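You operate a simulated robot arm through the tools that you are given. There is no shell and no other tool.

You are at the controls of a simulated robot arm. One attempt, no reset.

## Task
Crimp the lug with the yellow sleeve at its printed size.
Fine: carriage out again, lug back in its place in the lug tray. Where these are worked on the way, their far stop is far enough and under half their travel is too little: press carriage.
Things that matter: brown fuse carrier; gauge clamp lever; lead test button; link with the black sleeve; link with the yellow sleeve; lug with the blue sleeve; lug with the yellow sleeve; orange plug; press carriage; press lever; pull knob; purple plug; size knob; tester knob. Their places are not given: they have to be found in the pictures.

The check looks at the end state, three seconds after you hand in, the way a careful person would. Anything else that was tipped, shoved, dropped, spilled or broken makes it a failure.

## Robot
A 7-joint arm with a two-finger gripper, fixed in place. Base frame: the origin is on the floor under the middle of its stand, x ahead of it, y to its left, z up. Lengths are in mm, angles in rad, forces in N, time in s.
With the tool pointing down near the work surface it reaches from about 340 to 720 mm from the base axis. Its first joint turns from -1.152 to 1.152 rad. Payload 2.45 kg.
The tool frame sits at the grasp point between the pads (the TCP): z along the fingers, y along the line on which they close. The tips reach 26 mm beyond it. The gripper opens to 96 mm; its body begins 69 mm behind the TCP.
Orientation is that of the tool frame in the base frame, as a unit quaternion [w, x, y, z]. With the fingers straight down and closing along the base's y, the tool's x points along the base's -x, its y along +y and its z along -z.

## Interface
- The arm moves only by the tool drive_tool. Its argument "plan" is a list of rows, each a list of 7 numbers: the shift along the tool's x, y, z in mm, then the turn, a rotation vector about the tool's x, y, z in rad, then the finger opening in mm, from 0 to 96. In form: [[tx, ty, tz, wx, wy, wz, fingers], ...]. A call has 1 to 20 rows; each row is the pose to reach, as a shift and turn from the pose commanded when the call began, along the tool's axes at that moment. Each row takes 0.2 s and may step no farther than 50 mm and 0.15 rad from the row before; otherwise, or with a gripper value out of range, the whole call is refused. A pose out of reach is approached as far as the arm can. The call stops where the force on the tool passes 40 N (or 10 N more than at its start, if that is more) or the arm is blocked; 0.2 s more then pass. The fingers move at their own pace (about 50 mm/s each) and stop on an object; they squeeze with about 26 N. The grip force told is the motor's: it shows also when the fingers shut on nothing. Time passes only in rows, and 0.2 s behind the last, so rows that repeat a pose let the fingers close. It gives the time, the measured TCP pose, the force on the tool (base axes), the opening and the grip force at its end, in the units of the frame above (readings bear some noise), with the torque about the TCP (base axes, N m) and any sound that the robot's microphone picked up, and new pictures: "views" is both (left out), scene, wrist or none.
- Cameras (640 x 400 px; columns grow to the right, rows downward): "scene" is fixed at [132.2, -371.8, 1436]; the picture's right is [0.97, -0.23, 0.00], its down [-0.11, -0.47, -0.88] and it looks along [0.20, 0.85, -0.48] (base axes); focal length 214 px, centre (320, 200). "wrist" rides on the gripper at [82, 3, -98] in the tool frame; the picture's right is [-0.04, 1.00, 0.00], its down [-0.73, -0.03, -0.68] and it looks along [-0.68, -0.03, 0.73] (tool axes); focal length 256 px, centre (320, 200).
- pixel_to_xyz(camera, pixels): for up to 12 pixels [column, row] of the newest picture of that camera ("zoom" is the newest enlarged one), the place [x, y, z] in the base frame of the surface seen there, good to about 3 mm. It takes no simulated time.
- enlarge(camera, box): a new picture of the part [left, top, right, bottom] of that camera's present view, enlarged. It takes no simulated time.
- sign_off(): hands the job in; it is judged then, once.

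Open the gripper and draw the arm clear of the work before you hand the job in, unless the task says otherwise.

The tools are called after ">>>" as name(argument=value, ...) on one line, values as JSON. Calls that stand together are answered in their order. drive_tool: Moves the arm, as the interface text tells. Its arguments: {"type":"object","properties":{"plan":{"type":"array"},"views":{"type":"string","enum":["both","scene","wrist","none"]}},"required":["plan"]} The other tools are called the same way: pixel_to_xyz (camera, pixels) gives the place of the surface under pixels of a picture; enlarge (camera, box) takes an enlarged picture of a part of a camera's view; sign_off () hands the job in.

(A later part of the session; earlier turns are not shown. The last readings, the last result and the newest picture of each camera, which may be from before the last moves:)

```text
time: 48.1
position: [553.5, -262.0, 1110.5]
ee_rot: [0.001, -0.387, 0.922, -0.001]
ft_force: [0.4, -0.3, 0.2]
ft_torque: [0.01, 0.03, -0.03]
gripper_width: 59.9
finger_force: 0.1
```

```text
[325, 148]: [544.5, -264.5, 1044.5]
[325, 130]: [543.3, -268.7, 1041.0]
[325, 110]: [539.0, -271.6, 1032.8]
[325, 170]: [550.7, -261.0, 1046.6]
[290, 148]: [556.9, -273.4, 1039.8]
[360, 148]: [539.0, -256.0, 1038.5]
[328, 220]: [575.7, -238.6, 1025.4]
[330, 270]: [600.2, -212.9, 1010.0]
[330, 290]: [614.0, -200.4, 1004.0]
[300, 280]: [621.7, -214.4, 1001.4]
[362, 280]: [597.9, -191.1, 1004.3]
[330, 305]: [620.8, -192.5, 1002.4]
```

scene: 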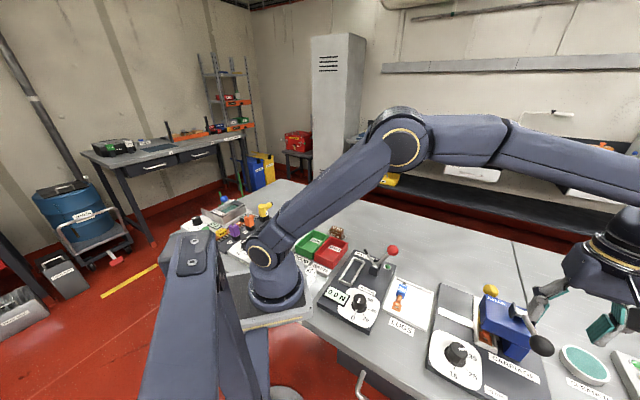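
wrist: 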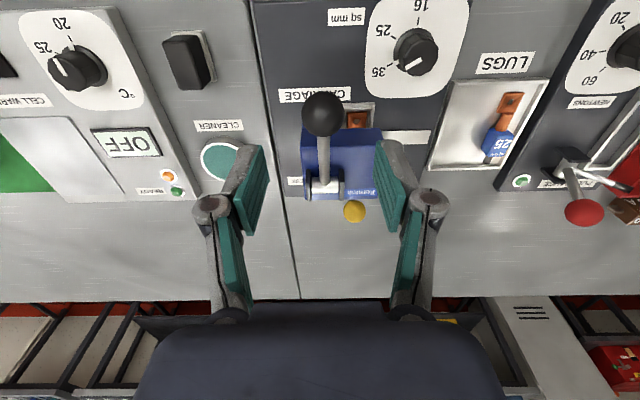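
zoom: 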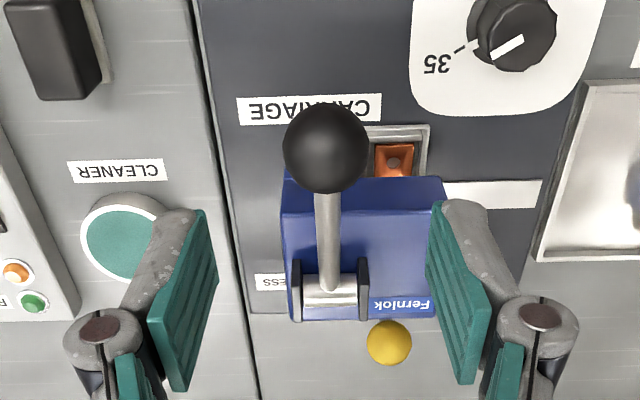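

The ball centre comes out at (551.3,-262.3,1031), pivot at about (609,-204.5,996), arm length about 89 mm. I descend around the ball and close on it.

>>> drive_tool(plan=[[1.5, 1.2, 25, 0, 0, 0, 60], [1.5, 1.2, 50, 0, 0, 0, 60], [1.5, 1.2, 70, 0, 0, 0, 60], [1.5, 1.2, 79, 0, 0, 0, 55], [1.5, 1.2, 79, 0, 0, 0, 40], [1.5, 1.2, 79, 0, 0, 0, 25], [1.5, 1.2, 79, 0, 0, 0, 20], [1.5, 1.2, 79, 0, 0, 0, 20]], views="both")

```text
time: 49.9
position: [550.8, -261.7, 1031.6]
ee_rot: [0.0, -0.385, 0.923, 0.0]
ft_force: [-6.9, 5.2, -0.4]
ft_torque: [-0.13, 0.14, 0.01]
gripper_width: 29.9
finger_force: 45.4
```

scene: 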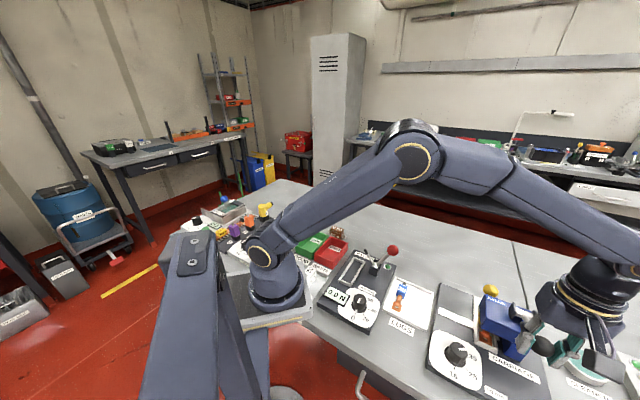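
wrist: 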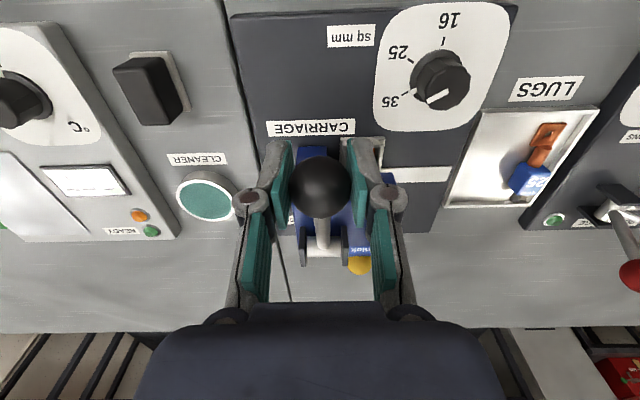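

The ball is held and centred in the fingers. I start pulling the lever down along its arc, first three small steps.

>>> drive_tool(plan=[[1.5, 0.5, 3.8, 0, 0, 0, 20], [2.9, 0.5, 7.7, 0, 0, 0, 20], [4.9, 0.5, 15.1, 0, 0, 0, 20], [4.9, 0.5, 15.1, 0, 0, 0, 20]], views="wrist")

```text
time: 50.9
position: [549.1, -264.3, 1017.7]
ee_rot: [0.001, -0.386, 0.923, -0.002]
ft_force: [-6.8, 10.2, 14.3]
ft_torque: [0.88, -0.87, 0.03]
gripper_width: 29.7
finger_force: 45.3
```

wrist: 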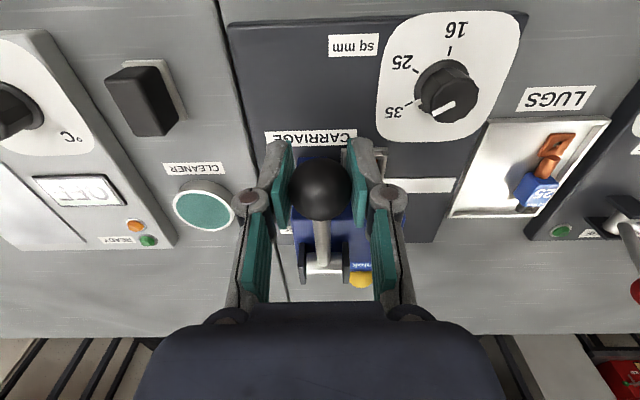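

The lever follows, with 14 N of resistance. I continue down the arc.

>>> drive_tool(plan=[[0.8, 0.3, 3.8, 0, 0, 0, 20], [1.4, 0.3, 7.6, 0, 0, 0, 20], [1.8, 0.3, 11.5, 0, 0, 0, 20], [2.2, 0.3, 15.3, 0, 0, 0, 20], [2.2, 0.3, 19.2, 0, 0, 0, 20], [2.2, 0.3, 23.1, 0, 0, 0, 20], [2.2, 0.3, 23.1, 0, 0, 0, 20]], views="both")

```text
time: 52.5
position: [547.0, -265.8, 994.9]
ee_rot: [0.0, -0.386, 0.922, -0.001]
ft_force: [-4.3, 10.2, 15.1]
ft_torque: [0.81, -0.81, 0.02]
gripper_width: 29.6
finger_force: 45.9
```

scene: 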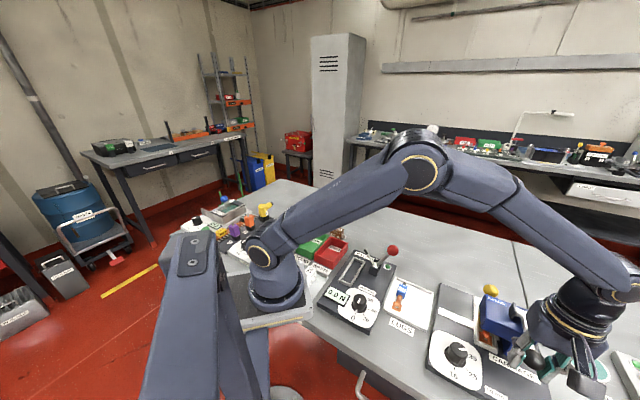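
wrist: 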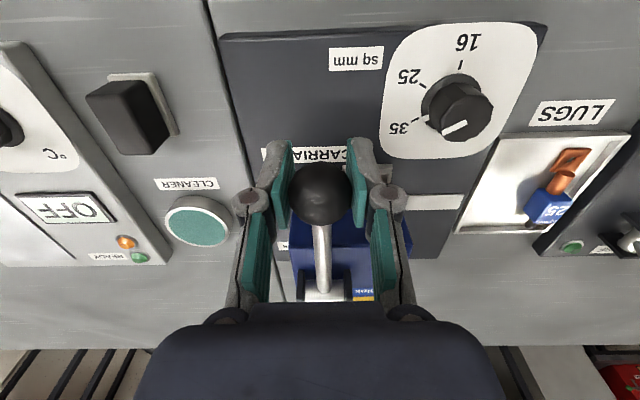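

It keeps following at a steady 15 N. I continue further down the arc.

>>> drive_tool(plan=[[-0.3, 0.2, 3.9, 0, 0, 0, 20], [-0.6, 0.2, 7.7, 0, 0, 0, 20], [-1.2, 0.2, 11.5, 0, 0, 0, 20], [-1.8, 0.2, 15.3, 0, 0, 0, 20], [-2.8, 0.2, 19, 0, 0, 0, 20], [-3.8, 0.2, 22.8, 0, 0, 0, 20], [-3.8, 0.2, 22.8, 0, 0, 0, 20]], views="both")

>>> enlarge(camera="scene", box=[470, 280, 600, 390])

```text
time: 54.1
position: [547.8, -265.2, 970.9]
ee_rot: [0.0, -0.384, 0.923, -0.001]
ft_force: [-14.2, -3.4, 14.1]
ft_torque: [0.71, -0.86, 0.0]
gripper_width: 29.4
finger_force: 45.3
```

scene: 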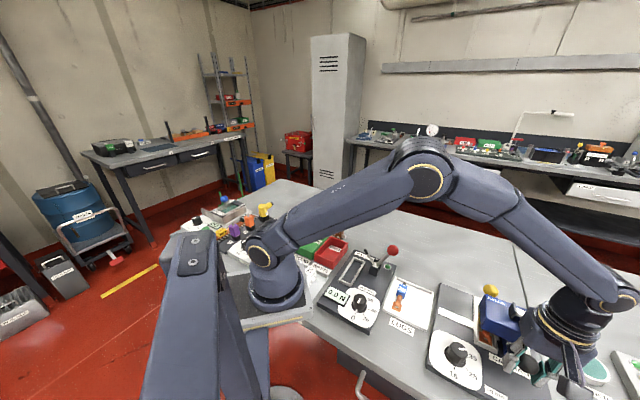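
wrist: 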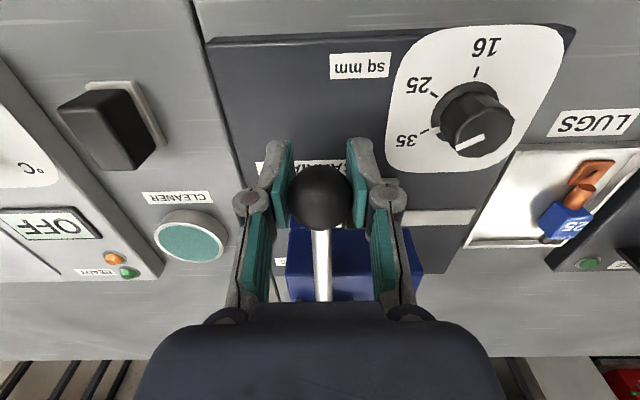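

```text
3.64 times, centred on (535, 335) of scene
```

zoom: 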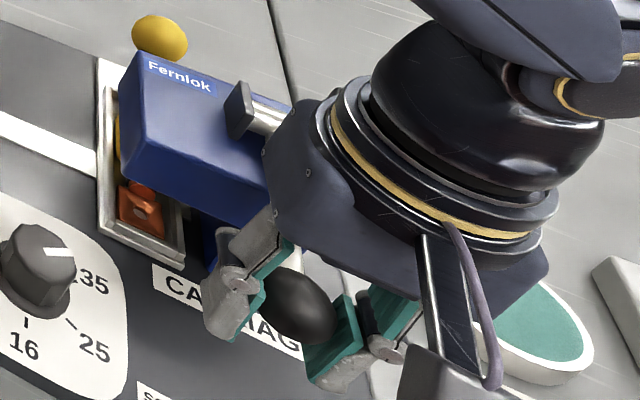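

Steady at 14 N; the side force says I'm about 1 mm too close to the pivot, so I add that and continue.

>>> drive_tool(plan=[[-0.3, 0.2, 3.7, 0, 0, 0, 20], [-1.4, 0.2, 7.3, 0, 0, 0, 20], [-3, 0.2, 10.9, 0, 0, 0, 20], [-4.6, 0.2, 14.4, 0, 0, 0, 20], [-4.6, 0.2, 14.4, 0, 0, 0, 20]], views="both")

```text
time: 55.0
position: [550.9, -263.5, 962.7]
ee_rot: [-0.001, -0.385, 0.923, -0.002]
ft_force: [-8.8, 2.2, 12.8]
ft_torque: [0.26, -0.01, 0.08]
gripper_width: 29.8
finger_force: 44.9
stopped in row 4: the force on the tool passed its limit at 41 N (the readings are from after the stop); the commanded pose is now the measured one
```

scene: 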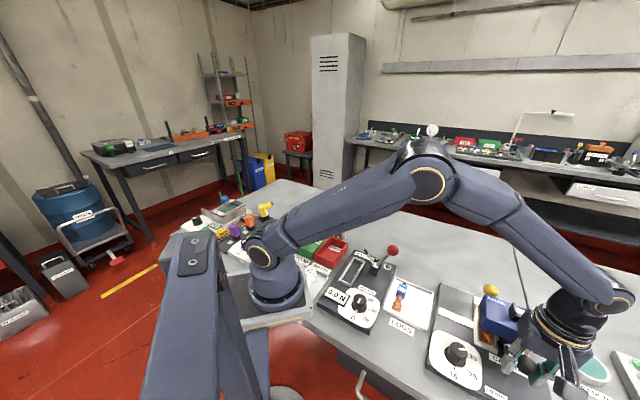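
wrist: 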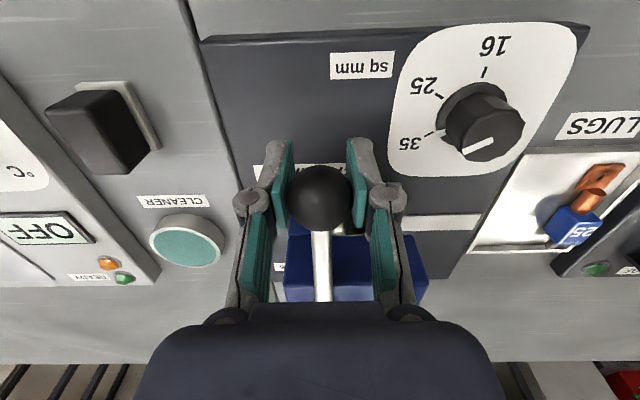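

A 41 N block at z 962.7 may be the lever's lower stop. I test with small downward steps.

>>> drive_tool(plan=[[0, 0, 1, 0, 0, 0, 20], [0, 0, 2, 0, 0, 0, 20], [-0.5, 0, 3, 0, 0, 0, 20], [-1, 0, 4, 0, 0, 0, 20]], views="wrist")

>>> enlarge(camera="wrist", box=[240, 100, 440, 310])

>>> enlarge(camera="scene", box=[470, 280, 600, 390])

```text
time: 56.0
position: [550.8, -263.4, 956.6]
ee_rot: [-0.002, -0.385, 0.923, -0.003]
ft_force: [-17.3, 3.4, 16.0]
ft_torque: [-0.05, -0.11, 0.04]
gripper_width: 35.3
finger_force: 45.1
```

wrist: 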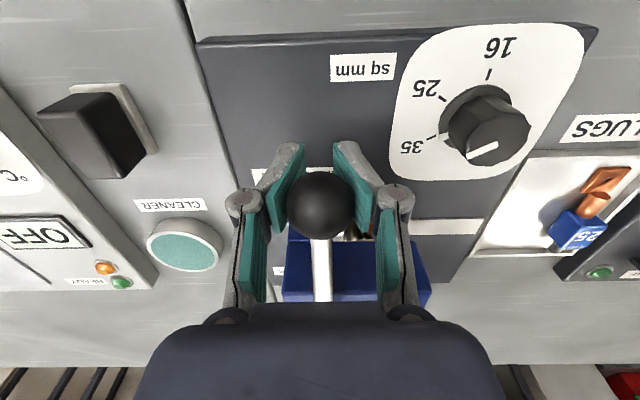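

```text
1.90 times, centred on (340, 205) of wrist
```

zoom: 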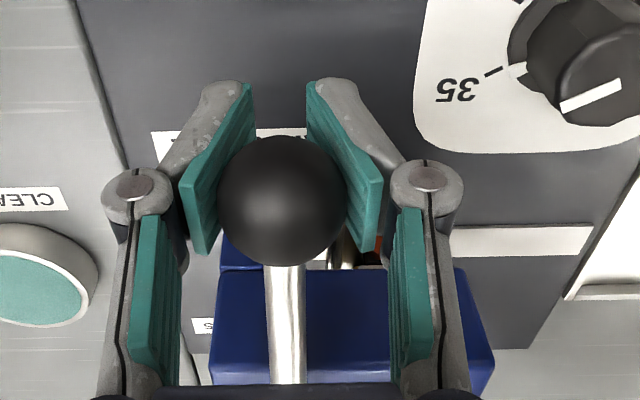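

```text
3.64 times, centred on (535, 335) of scene
```

zoom: 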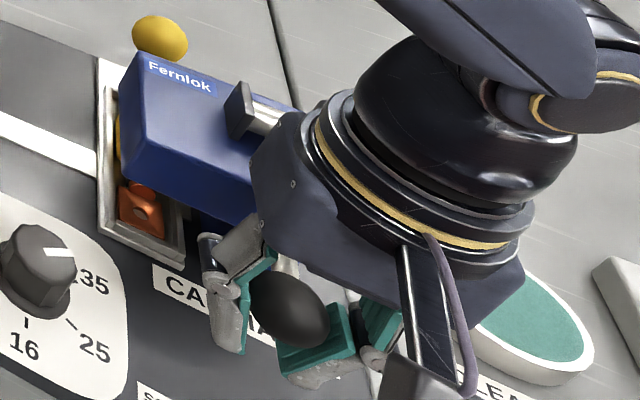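

The fingers have slid down on the ball (opening 35) while the ball stays at z≈971, so the lever is against a stop at about -17°. I raise the hand slightly with the grip kept, to see whether the lever springs back.

>>> drive_tool(plan=[[0.5, 0, -3, 0, 0, 0, 20], [0.5, 0, -7, 0, 0, 0, 20], [0.5, 0, -11, 0, 0, 0, 20], [0.5, 0, -11, 0, 0, 0, 20]], views="wrist")

```text
time: 57.0
position: [549.5, -264.3, 968.3]
ee_rot: [-0.002, -0.385, 0.923, -0.002]
ft_force: [-15.7, -3.8, -11.0]
ft_torque: [-0.84, 0.8, -0.01]
gripper_width: 29.5
finger_force: 45.4
```

wrist: 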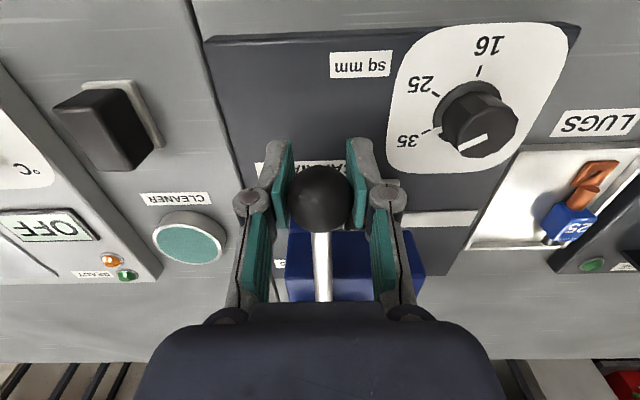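

The lever now drags at -11 N when lifted, so it has friction and no spring; it will stay. I open, rise above the ball, and press it from above with narrowed fingertips to make sure it is at its lower stop.

>>> drive_tool(plan=[[0, 0, 0, 0, 0, 0, 40], [0, 0, 0, 0, 0, 0, 54], [0, 0, 0, 0, 0, 0, 54], [0, 0, -25, 0, 0, 0, 54], [0, 0, -62, 0, 0, 0, 54], [0, 0, -62, 0, 0, 0, 30], [0, 0, -62, 0, 0, 0, 18], [0, 0, -62, 0, 0, 0, 18]], views="both")

>>> enlarge(camera="wrist", box=[220, 60, 420, 240])

>>> enlarge(camera="scene", box=[470, 280, 600, 390])

```text
time: 58.8
position: [551.2, -261.9, 1031.8]
ee_rot: [-0.001, -0.385, 0.923, -0.004]
ft_force: [3.5, -3.1, 0.3]
ft_torque: [0.1, -0.03, -0.04]
gripper_width: 30.0
finger_force: 39.4
```

scene: 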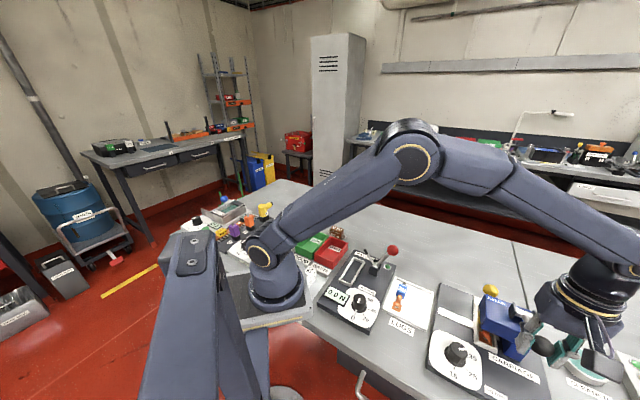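
wrist: 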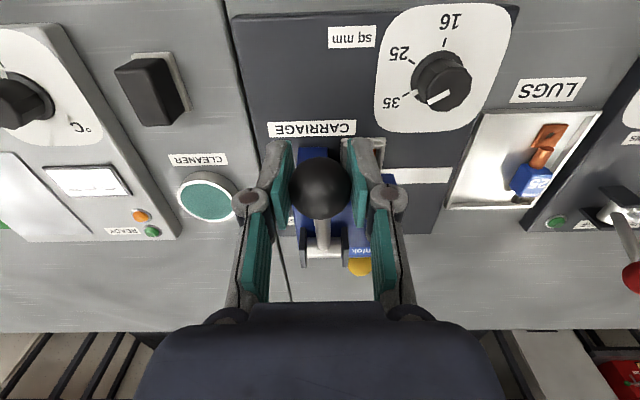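

```text
2.22 times, centred on (320, 150) of wrist
```

zoom: 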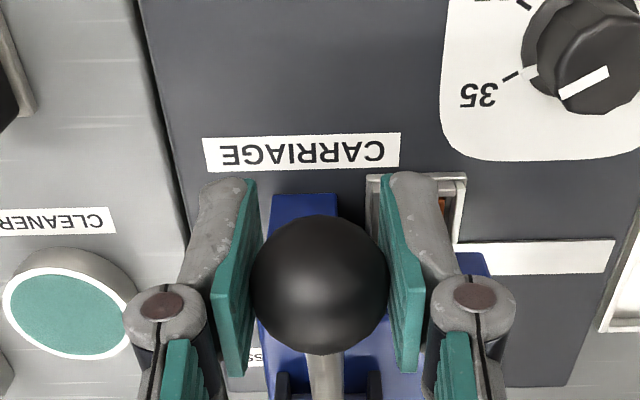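

```text
3.64 times, centred on (535, 335) of scene
```

zoom: 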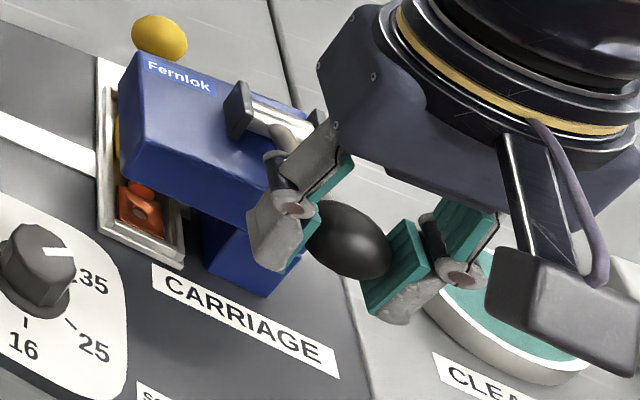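

The lever came back up with the hand: it is spring-returned, and I hold the ball again at the top (z≈1031). To be certain of a full stroke I'll now press from above with narrowed fingertips: open, rise, close to 18 mm.

>>> drive_tool(plan=[[0, 0, 0, 0, 0, 0, 45], [0, 0, 0, 0, 0, 0, 56], [0, 0, 0, 0, 0, 0, 56], [0, 0, -25, 0, 0, 0, 56], [0, 0, -45, 0, 0, 0, 56], [0, 0, -45, 0, 0, 0, 36], [0, 0, -45, 0, 0, 0, 18], [0, 0, -45, 0, 0, 0, 18]], views="both")

>>> enlarge(camera="wrist", box=[220, 60, 420, 240])

```text
time: 60.6
position: [551.1, -260.3, 1076.4]
ee_rot: [0.0, -0.385, 0.923, -0.003]
ft_force: [-0.7, 0.0, -0.4]
ft_torque: [0.0, -0.01, -0.01]
gripper_width: 18.1
finger_force: 0.0
```

scene: 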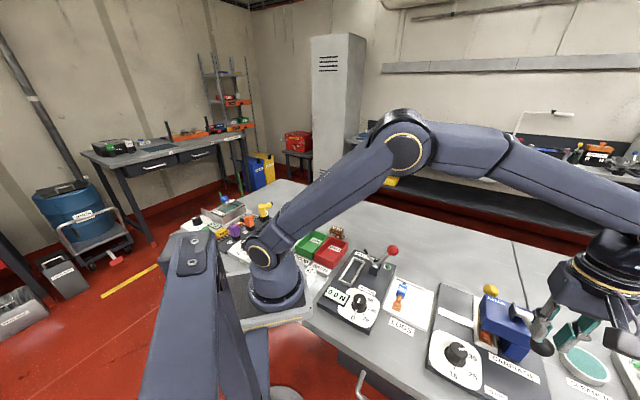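
wrist: 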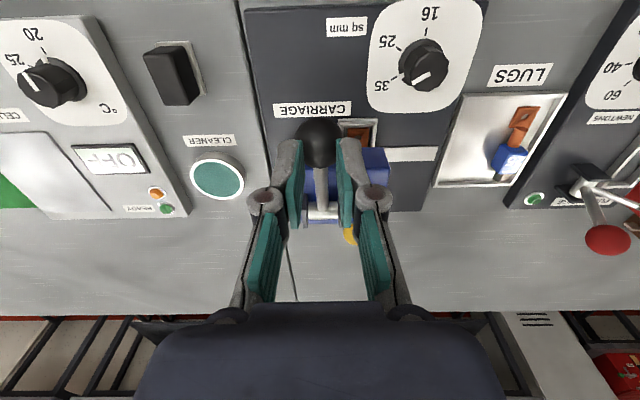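

```text
2.22 times, centred on (320, 150) of wrist
```

zoom: 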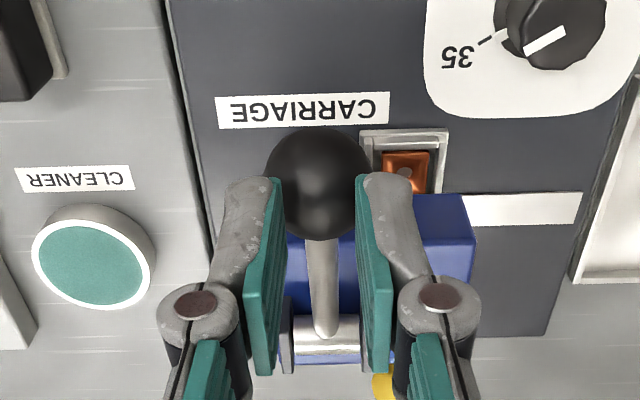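

The ball is centred under the narrowed tips within 2 mm. I press down along the arc from above.

>>> drive_tool(plan=[[-1.5, -1.2, 4, 0, 0, 0, 18], [-0.5, -1.2, 8, 0, 0, 0, 18], [1.4, -1.2, 14.7, 0, 0, 0, 18], [3.4, -1.2, 22, 0, 0, 0, 18], [3.4, -1.2, 22, 0, 0, 0, 18]], views="wrist")

```text
time: 61.8
position: [549.2, -265.1, 1053.1]
ee_rot: [0.0, -0.385, 0.923, -0.003]
ft_force: [-1.2, 1.0, 2.3]
ft_torque: [0.07, -0.03, -0.03]
gripper_width: 19.2
finger_force: 1.0
```

wrist: 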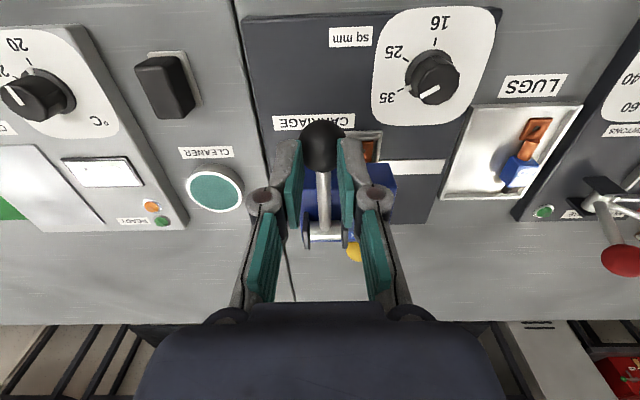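

The lever goes down easily from above (2 N). I continue down the arc toward the stop.

>>> drive_tool(plan=[[1.4, 0, 7.7, 0, 0, 0, 18], [2.2, 0, 15.4, 0, 0, 0, 18], [2.2, 0, 23.2, 0, 0, 0, 18], [1.6, 0, 30.9, 0, 0, 0, 18], [0.4, 0, 38.5, 0, 0, 0, 18], [-0.6, 0, 42, 0, 0, 0, 18], [-0.6, 0, 42, 0, 0, 0, 18]], views="both")

>>> enlarge(camera="scene", box=[470, 280, 600, 390])

```text
time: 63.4
position: [549.9, -265.5, 1011.9]
ee_rot: [0.0, -0.385, 0.923, -0.004]
ft_force: [-4.7, 0.6, 5.7]
ft_torque: [0.08, 0.09, 0.01]
gripper_width: 20.7
finger_force: 1.9
```

scene: 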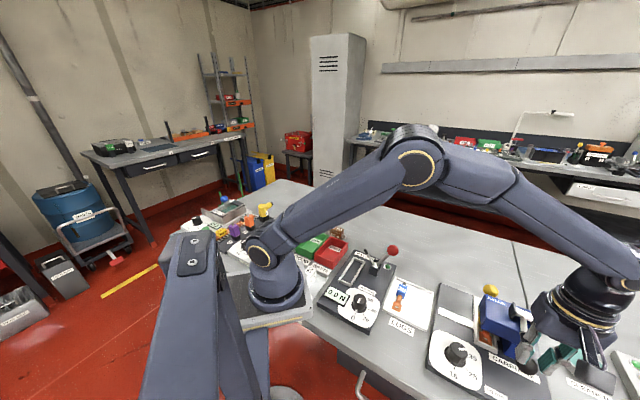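
wrist: 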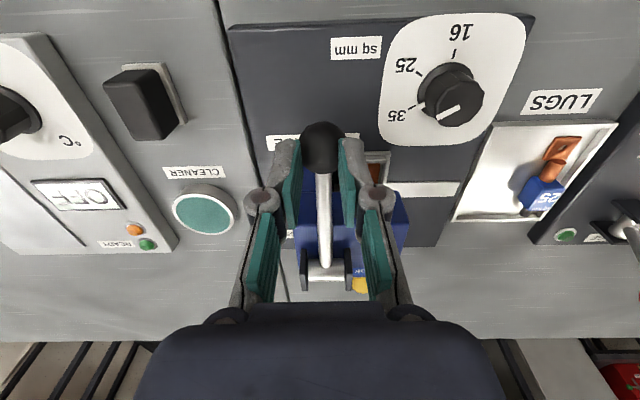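

```text
3.64 times, centred on (535, 335) of scene
```

zoom: 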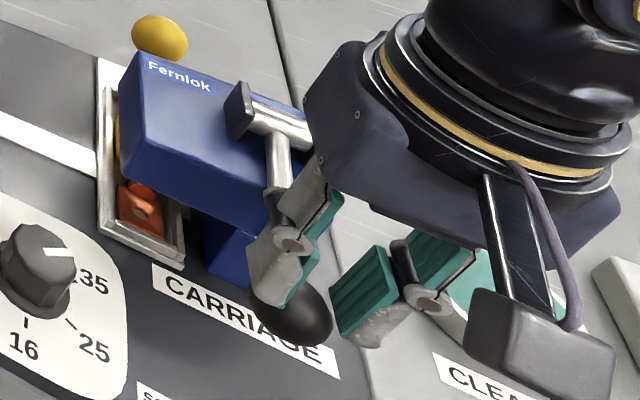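

Still only 6 N at ball z≈974. I keep pressing in small steps to find the stop.

>>> drive_tool(plan=[[-0.6, 0, 2, 0, 0, 0, 18], [-1.2, 0, 4, 0, 0, 0, 18], [-1.8, 0, 6, 0, 0, 0, 18], [-2.5, 0, 8, 0, 0, 0, 18], [-3.2, 0, 10, 0, 0, 0, 18], [-4, 0, 12, 0, 0, 0, 18], [-4.8, 0, 14, 0, 0, 0, 18]], views="both")

>>> enlarge(camera="scene", box=[470, 280, 600, 390])

```text
time: 64.4
position: [550.2, -265.7, 1008.9]
ee_rot: [0.0, -0.384, 0.923, -0.006]
ft_force: [-6.5, 2.0, 21.0]
ft_torque: [0.2, 0.37, 0.14]
gripper_width: 22.7
finger_force: 3.4
stopped in row 5: the force on the tool passed its limit at 41 N (the readings are from after the stop); the commanded pose is now the measured one
```

scene: 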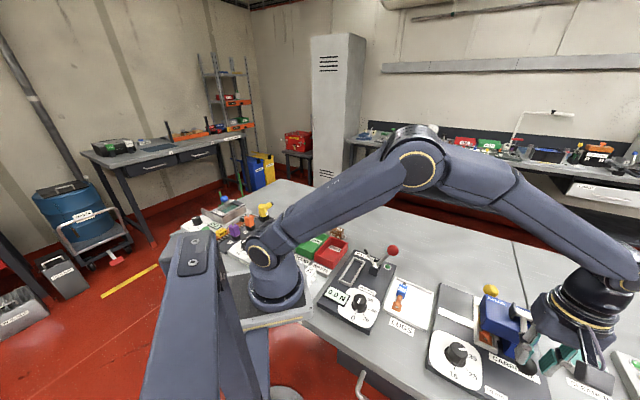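
wrist: 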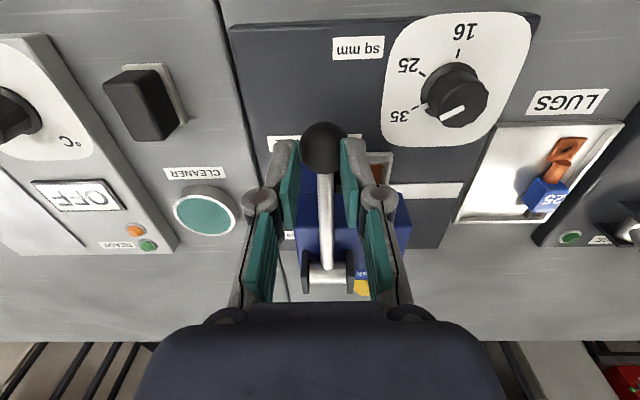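

```text
3.64 times, centred on (535, 335) of scene
```

zoom: 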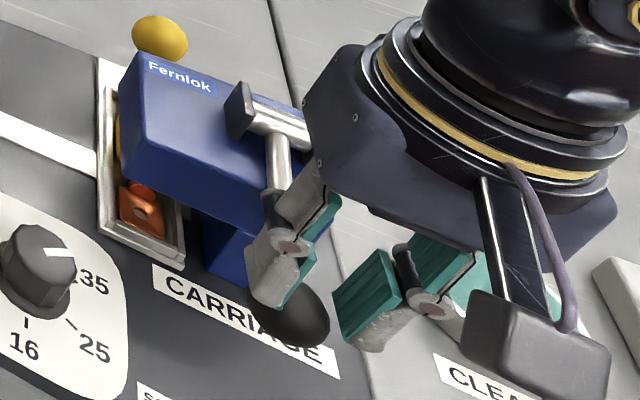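

The lever meets a hard stop at ball z≈972 with 41 N, the same place as before, so the stroke is complete. I now rise slowly and let the spring bring the lever back up.

>>> drive_tool(plan=[[0, 0, 0, 0, 0, 0, 18], [1, 0, -6, 0, 0, 0, 18], [2, 0, -14, 0, 0, 0, 18], [3, 0, -22, 0, 0, 0, 18], [3.5, 0, -30, 0, 0, 0, 18], [3, 0, -38, 0, 0, 0, 18], [2, 0, -46, 0, 0, 0, 18], [0, 0, -54, 0, 0, 0, 18], [-2, 0, -62, 0, 0, 0, 18], [-2, 0, -80, 0, 0, 0, 18], [-2, 0, -110, 0, 0, 0, 18], [-2, 0, -110, 0, 0, 0, 18]], views="both")

>>> enlarge(camera="scene", box=[450, 260, 580, 380])

```text
time: 67.0
position: [552.1, -263.3, 1116.6]
ee_rot: [-0.001, -0.385, 0.923, -0.004]
ft_force: [0.2, 0.5, 0.4]
ft_torque: [-0.02, -0.03, 0.01]
gripper_width: 18.1
finger_force: 0.1
```

scene: 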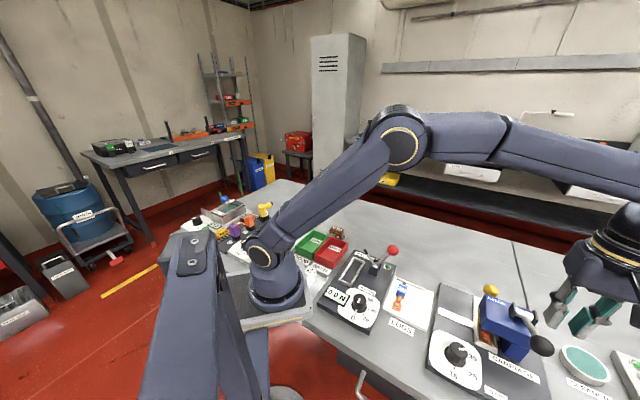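
wrist: 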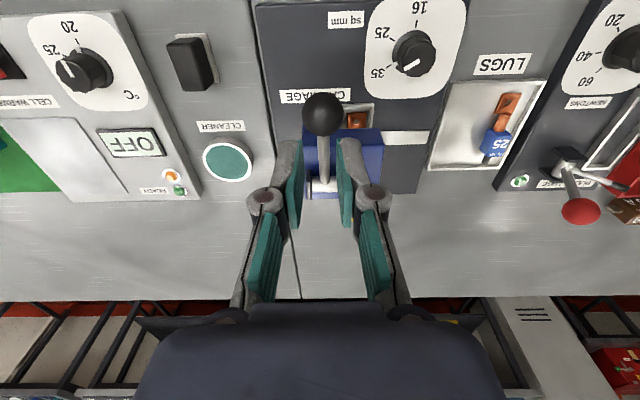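

```text
3.33 times, centred on (515, 320) of scene
```

zoom: 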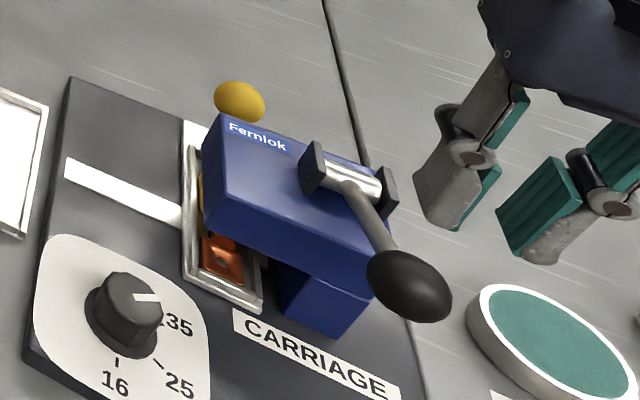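

The lever is back up at its start position and the carriage is still in. I go back over the yellow ball to pull the carriage out.

>>> drive_tool(plan=[[-42, 9, 0, 0, 0, 0, 30], [-84, 18, 0, -0.006, -0.005, 0, 60], [-128, 28, 10, -0.006, -0.005, 0, 60], [-170, 38, 20, -0.006, -0.005, 0, 60], [-175, 39.3, 50, -0.006, -0.005, 0, 60], [-175, 39.3, 85, -0.006, -0.005, 0, 60], [-175, 39.3, 105, -0.006, -0.005, 0, 60], [-175, 39.3, 105, -0.006, -0.005, 0, 60]], views="wrist")

>>> enlarge(camera="wrist", box=[220, 60, 420, 240])

```text
time: 68.8
position: [649.0, -112.0, 1010.8]
ee_rot: [-0.001, -0.384, 0.923, 0.0]
ft_force: [-0.1, 0.2, 0.2]
ft_torque: [-0.01, -0.03, 0.02]
gripper_width: 60.1
finger_force: 0.1
```

wrist: 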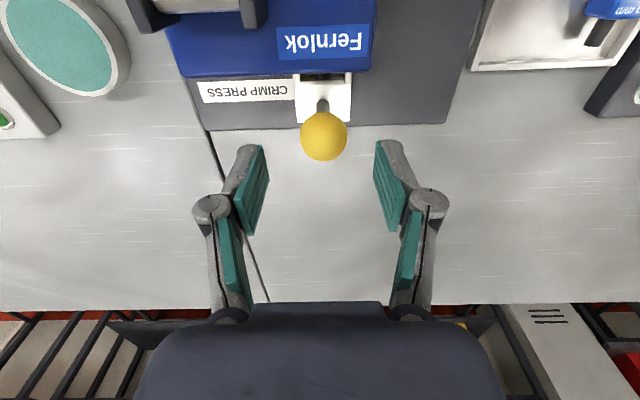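

```text
2.22 times, centred on (320, 150) of wrist
```

zoom: 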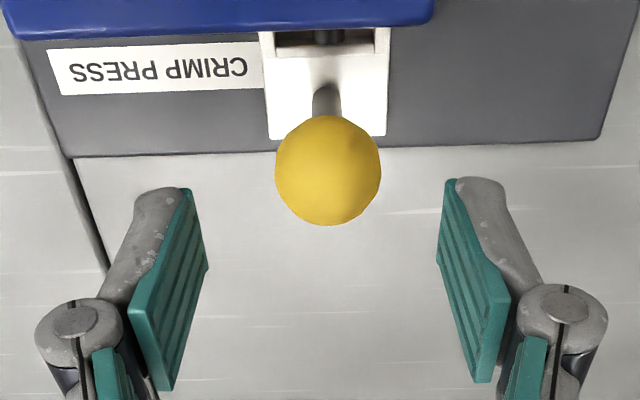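

The ball is within 2 mm of the tool axis. I descend 47 mm, close on it, and then pull it out along +y of the tool.

>>> drive_tool(plan=[[-0.6, 1.3, 20, 0, 0, 0, 60], [-0.6, 1.3, 40, 0, 0, 0, 60], [-0.6, 1.3, 47, 0, 0, 0, 60], [-0.6, 1.3, 47, 0, 0, 0, 42], [-0.6, 1.3, 47, 0, 0, 0, 25], [-0.6, 1.3, 47, 0, 0, 0, 22], [-0.6, 1.3, 47, 0, 0, 0, 22]], views="wrist")

```text
time: 70.4
position: [647.0, -110.1, 963.1]
ee_rot: [-0.001, -0.384, 0.923, -0.001]
ft_force: [-3.3, 2.7, -0.2]
ft_torque: [0.06, 0.02, -0.02]
gripper_width: 30.3
finger_force: 44.5
```

wrist: 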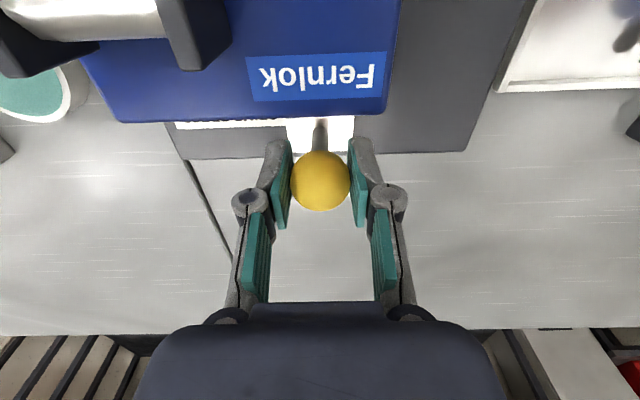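

The ball is held. I pull the carriage back out in gentle steps.

>>> drive_tool(plan=[[0, 4, 0, 0, 0, 0, 22], [0, 10, 0, 0, 0, 0, 22], [0, 17, 0, 0, 0, 0, 22], [0, 24, 0, 0, 0, 0, 22], [0, 31, 0, 0, 0, 0, 22], [0, 38, 0, 0, 0, 0, 22], [0, 45, 0, 0, 0, 0, 22], [0, 52, 0, 0, 0, 0, 22], [0, 59, 0, 0, 0, 0, 22], [0, 64, 0, 0, 0, 0, 22], [0, 67, 0, 0, 0, 0, 22], [0, 69, 0, 0, 0, 0, 22], [0, 69, 0, 0, 0, 0, 22]], views="both")

>>> enlarge(camera="scene", box=[430, 260, 560, 370])

```text
time: 73.2
position: [598.3, -61.5, 964.5]
ee_rot: [0.001, -0.385, 0.923, -0.001]
ft_force: [-3.7, -0.6, 5.3]
ft_torque: [0.01, -0.02, -0.03]
gripper_width: 30.2
finger_force: 45.0
```

scene: 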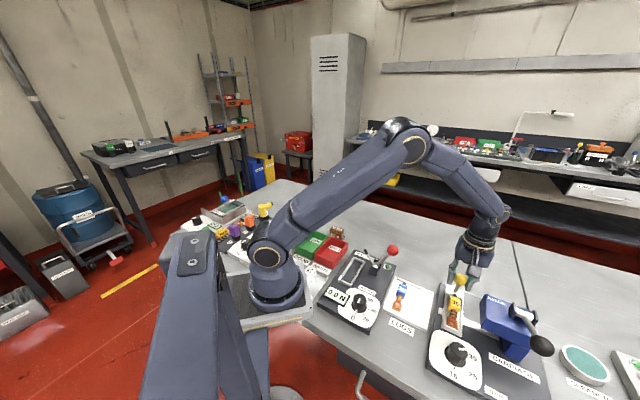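
wrist: 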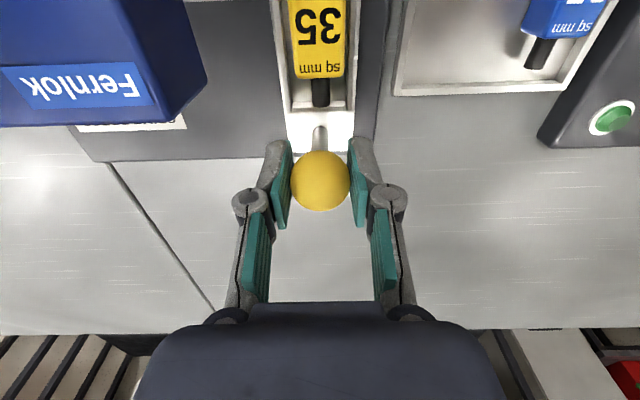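

```text
3.64 times, centred on (495, 315) of scene
```

zoom: 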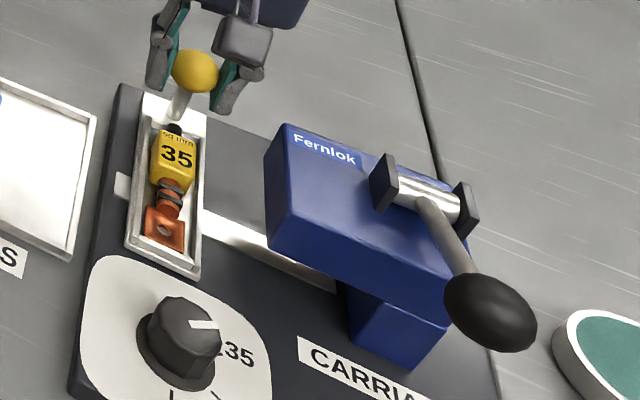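

The barrel now shows crimp rings, so the crimp took. I pull the carriage a last 3 mm to make sure it is against its outer stop.

>>> drive_tool(plan=[[0, 1, 0, 0, 0, 0, 22], [0, 2, 0, 0, 0, 0, 22], [0, 3, 0, 0, 0, 0, 22], [0, 3, 0, 0, 0, 0, 22]], views="none")

```text
time: 74.2
position: [597.7, -60.3, 963.5]
ee_rot: [0.002, -0.384, 0.923, 0.0]
ft_force: [8.3, -3.6, 3.1]
ft_torque: [-0.15, -0.03, 0.03]
gripper_width: 30.4
finger_force: 44.6
```

The carriage is at its outer stop. I ease off, let go of the ball, rise, and go back over the lug in the nest.

>>> drive_tool(plan=[[0, 1.2, 0, 0, 0, 0, 26], [0, 1.2, 0, 0, 0, 0, 45], [0, 1.2, 0, 0, 0, 0, 60], [0, 1.2, 0, 0, 0, 0, 60], [0, 1.2, -30, 0, 0, 0, 60], [0, 1.2, -70, 0, 0, 0, 60], [20, 2, -90, 0, 0, 0, 50], [42, 2.5, -80, 0, 0, 0, 40], [61.8, 2.7, -60, 0, 0, 0, 36], [61.8, 2.7, -42, 0, 0, 0, 36], [61.8, 2.7, -42, 0, 0, 0, 36]], views="both")

>>> enlarge(camera="wrist", box=[230, 0, 410, 200])

```text
time: 76.6
position: [551.6, -101.9, 1006.2]
ee_rot: [0.0, -0.384, 0.923, 0.0]
ft_force: [0.8, -0.1, -0.4]
ft_torque: [0.01, -0.02, 0.01]
gripper_width: 35.9
finger_force: 0.0
```

scene: 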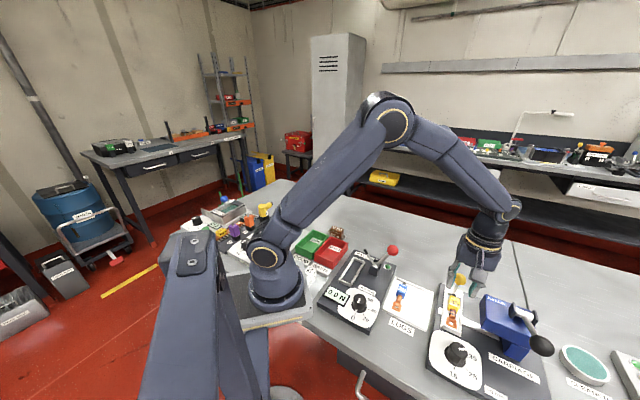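
wrist: 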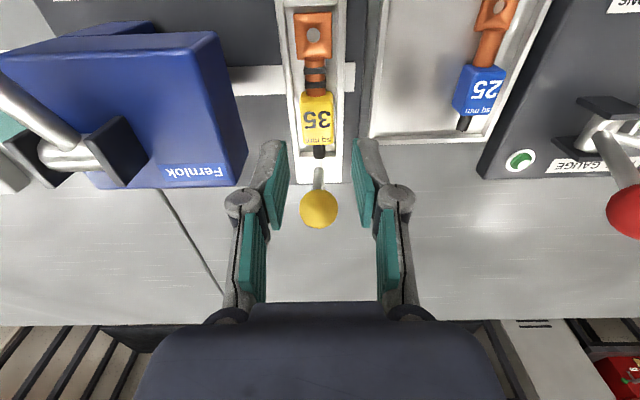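

```text
2.00 times, centred on (320, 100) of wrist
```

zoom: 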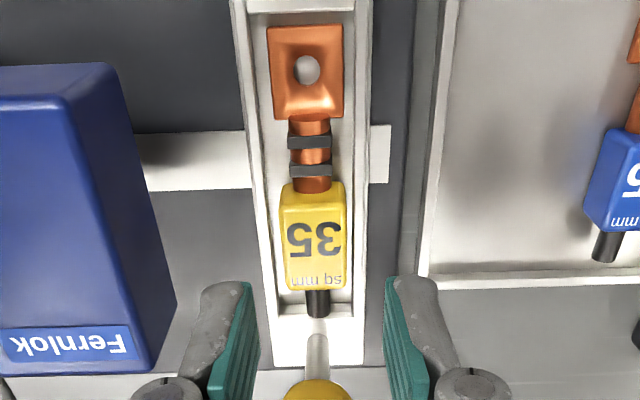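

The crimp marks on the barrel are clear. I measure the lug's position in the nest for the pickup.

>>> pixel_to_xyz(camera="zoom", pixels=[[304, 30], [272, 70], [342, 70], [310, 120], [311, 155], [313, 200], [315, 240], [316, 280], [317, 312], [284, 230], [345, 230], [252, 200]])

```text
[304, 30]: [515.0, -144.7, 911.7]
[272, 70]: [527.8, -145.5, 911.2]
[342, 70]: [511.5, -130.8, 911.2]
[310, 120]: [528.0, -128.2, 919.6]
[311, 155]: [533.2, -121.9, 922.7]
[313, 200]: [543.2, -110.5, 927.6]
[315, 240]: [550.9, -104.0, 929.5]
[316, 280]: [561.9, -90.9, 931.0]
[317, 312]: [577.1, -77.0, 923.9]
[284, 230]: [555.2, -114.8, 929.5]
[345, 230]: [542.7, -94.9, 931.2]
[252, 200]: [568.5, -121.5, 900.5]
```

The sleeve centre is about 1.6 mm to the tool's -y. I correct that, descend to the same grip height as before and close on the sleeve.

>>> drive_tool(plan=[[0.2, -1.6, 20, 0, 0, 0, 36], [0.2, -1.6, 40, 0, 0, 0, 36], [0.2, -1.6, 55, 0, 0, 0, 36], [0.2, -1.6, 60.5, 0, 0, 0, 36], [0.2, -1.6, 60.5, 0, 0, 0, 36]], views="wrist")

>>> enlarge(camera="wrist", box=[220, 60, 420, 240])

```text
time: 77.8
position: [552.4, -102.9, 944.9]
ee_rot: [0.0, -0.384, 0.923, 0.0]
ft_force: [-0.1, 0.6, 0.2]
ft_torque: [0.0, -0.01, 0.02]
gripper_width: 36.0
finger_force: 0.1
```

wrist: 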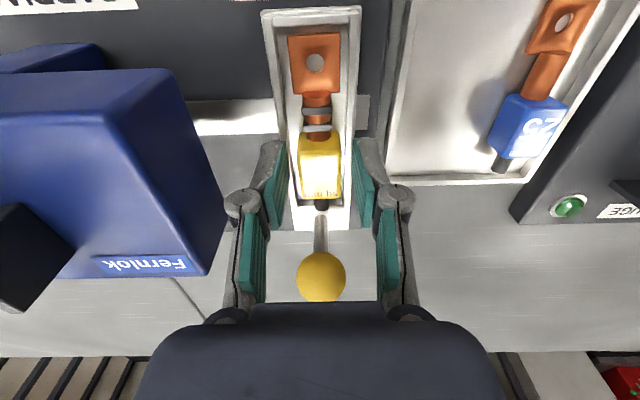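

```text
2.22 times, centred on (320, 150) of wrist
```

zoom: 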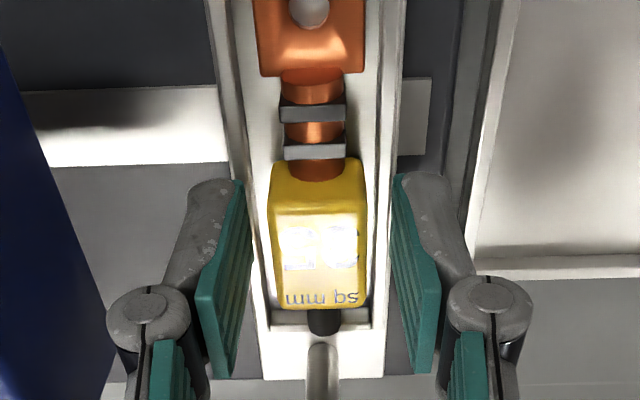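

The sleeve is centred between the pads as in the first grasp. I close and lift.

>>> drive_tool(plan=[[0, 0, 0, 0, 0, 0, 28], [0, 0, 0, 0, 0, 0, 18], [0, 0, 0, 0, 0, 0, 15], [0, 0, 0, 0, 0, 0, 15], [0, 0, -8, 0, 0, 0, 15], [0, 0, -20, 0, 0, 0, 15], [0, 0, -36, 0, 0, 0, 15], [0, 0, -36, 0, 0, 0, 15]], views="both")

```text
time: 79.6
position: [551.8, -103.2, 981.9]
ee_rot: [0.0, -0.384, 0.923, 0.0]
ft_force: [-0.1, -0.7, -0.7]
ft_torque: [0.01, 0.02, 0.02]
gripper_width: 23.6
finger_force: 25.6
```

scene: 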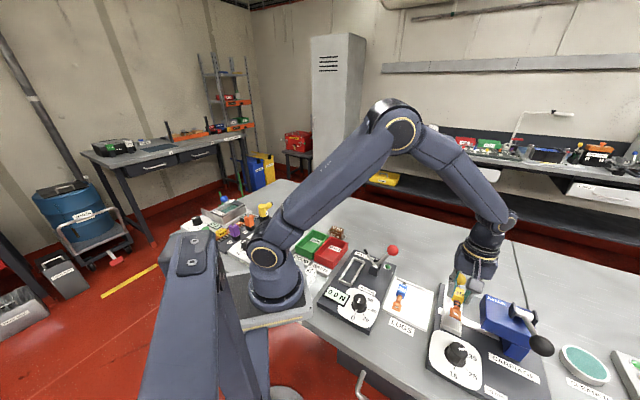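
wrist: 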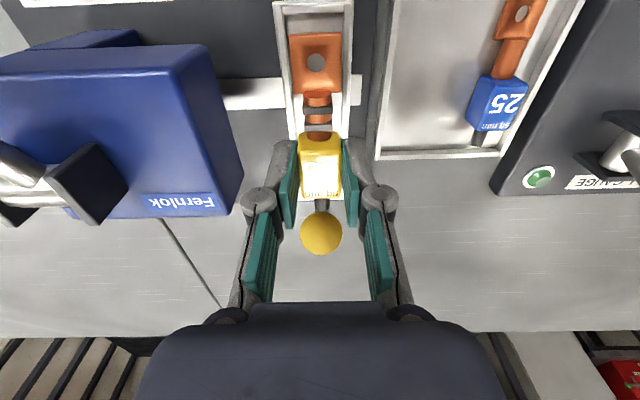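

The grasp looks the same as the first one (ring at (315,61)). I carry the lug back over its place in the tray.

>>> drive_tool(plan=[[1.5, 16, 0, 0, 0, 0, 15], [3, 32, 0, 0, 0, 0, 15], [4.5, 48, 0, 0, 0, 0, 15], [6, 64, 0, 0, 0, 0, 15], [7.6, 77.2, 0, 0, 0, 0, 15], [7.6, 77.2, 15, 0, 0, 0, 15], [7.6, 77.2, 30, 0, 0, 0, 15], [7.6, 77.2, 40, 0, 0, 0, 15], [7.6, 77.2, 40, 0, 0, 0, 15]], views="both")

>>> enlarge(camera="wrist", box=[230, 0, 450, 240])

>>> enlarge(camera="scene", box=[380, 260, 480, 350])

```text
time: 81.6
position: [491.7, -54.7, 941.7]
ee_rot: [0.0, -0.385, 0.923, 0.0]
ft_force: [-0.3, -0.3, -1.0]
ft_torque: [0.01, -0.02, 0.0]
gripper_width: 23.6
finger_force: 25.6
```

scene: 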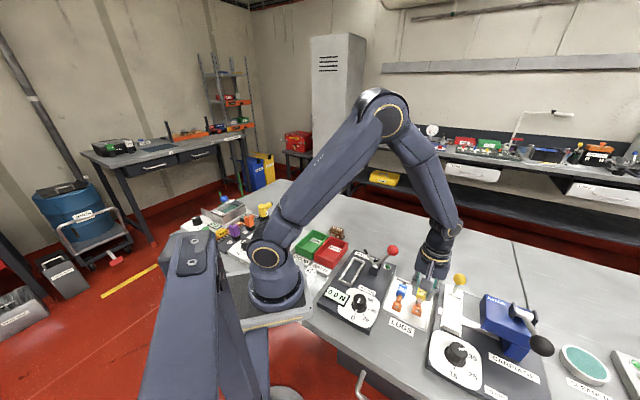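
wrist: 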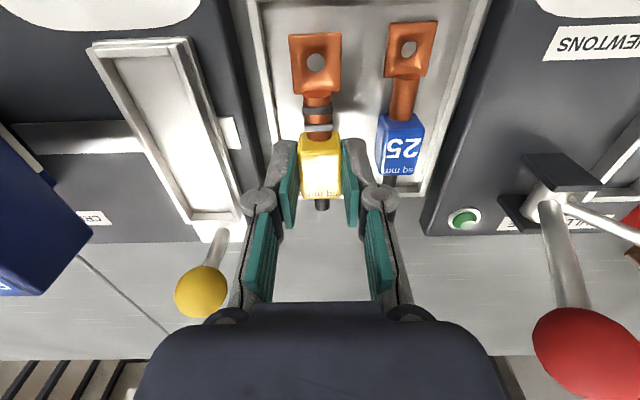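

```text
1.67 times, centred on (340, 120) of wrist
```

zoom: 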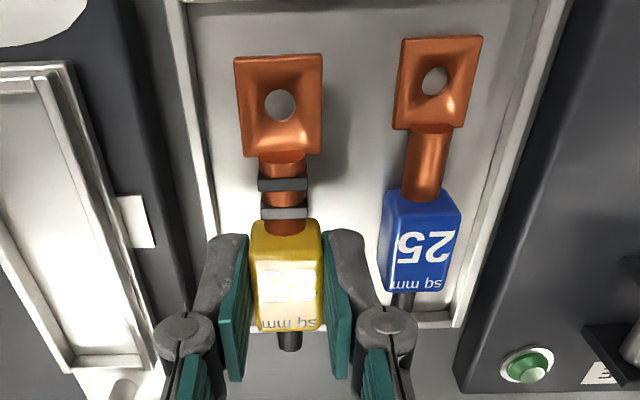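

```text
4.44 times, centred on (430, 305) of scene
```

zoom: 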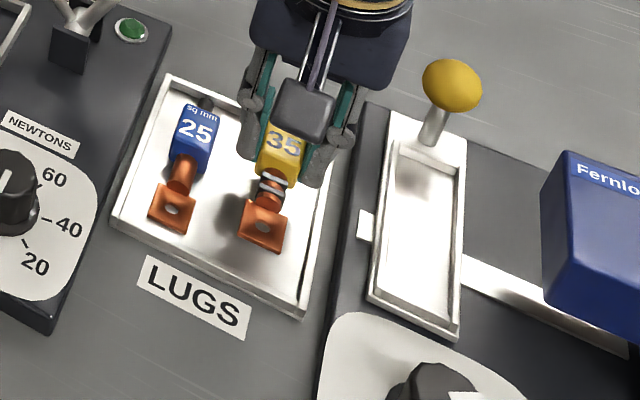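

>>> pixel_to_xyz(camera="zoom", pixels=[[279, 60], [238, 100], [320, 100], [280, 150], [285, 225], [287, 270], [290, 345], [252, 260], [320, 260], [395, 80], [480, 80], [440, 41]])

```text
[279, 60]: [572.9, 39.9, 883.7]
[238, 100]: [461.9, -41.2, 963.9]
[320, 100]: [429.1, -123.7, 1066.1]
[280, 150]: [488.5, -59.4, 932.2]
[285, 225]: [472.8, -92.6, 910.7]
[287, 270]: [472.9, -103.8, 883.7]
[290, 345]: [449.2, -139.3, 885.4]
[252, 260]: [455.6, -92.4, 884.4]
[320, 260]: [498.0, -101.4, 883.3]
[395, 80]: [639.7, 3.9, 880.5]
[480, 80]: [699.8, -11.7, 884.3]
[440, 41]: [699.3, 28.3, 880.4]
```

>>> pixel_to_xyz(camera="wrist", pixels=[[315, 37], [292, 60], [339, 60], [316, 88], [319, 137], [320, 162], [321, 195], [322, 206], [301, 160], [341, 160], [410, 26], [403, 148]])

```text
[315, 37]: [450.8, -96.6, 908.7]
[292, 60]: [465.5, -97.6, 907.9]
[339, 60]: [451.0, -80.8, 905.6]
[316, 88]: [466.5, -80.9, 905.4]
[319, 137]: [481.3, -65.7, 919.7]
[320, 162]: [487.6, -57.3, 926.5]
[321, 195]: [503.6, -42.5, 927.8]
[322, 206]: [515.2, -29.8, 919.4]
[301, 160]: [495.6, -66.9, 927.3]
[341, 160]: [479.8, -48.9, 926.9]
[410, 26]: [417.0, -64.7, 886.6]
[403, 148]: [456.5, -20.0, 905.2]
```

The lug is within 1 mm of its original place in plan. I lower it, slowly at the end.

>>> drive_tool(plan=[[0, 0.3, 8, 0, 0, 0, 15], [0, 0.3, 14, 0, 0, 0, 15], [0, 0.3, 18, 0, 0, 0, 15], [0, 0.3, 20, 0, 0, 0, 15], [0, 0.3, 21, 0, 0, 0, 15], [0, 0.3, 21, 0, 0, 0, 15]], views="wrist")

```text
time: 83.0
position: [491.6, -54.3, 919.9]
ee_rot: [0.0, -0.384, 0.923, 0.0]
ft_force: [-0.3, -0.2, -1.6]
ft_torque: [0.0, -0.01, 0.0]
gripper_width: 23.4
finger_force: 26.0
```

wrist: 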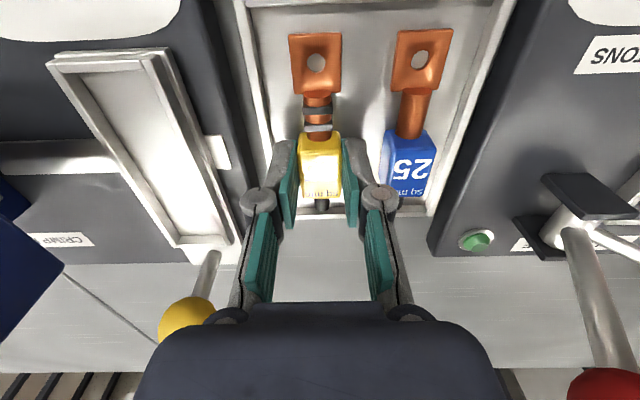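

No contact yet; I go on in half-millimetre steps until it rests.

>>> drive_tool(plan=[[0, 0, 0.5, 0, 0, 0, 15], [0, 0, 1.0, 0, 0, 0, 15], [0, 0, 1.4, 0, 0, 0, 15], [0, 0, 1.4, 0, 0, 0, 15]], views="none")

```text
time: 84.0
position: [491.0, -54.2, 919.7]
ee_rot: [0.001, -0.385, 0.923, -0.001]
ft_force: [-4.6, 0.4, 25.1]
ft_torque: [0.02, 0.17, -0.01]
gripper_width: 23.4
finger_force: 26.5
```

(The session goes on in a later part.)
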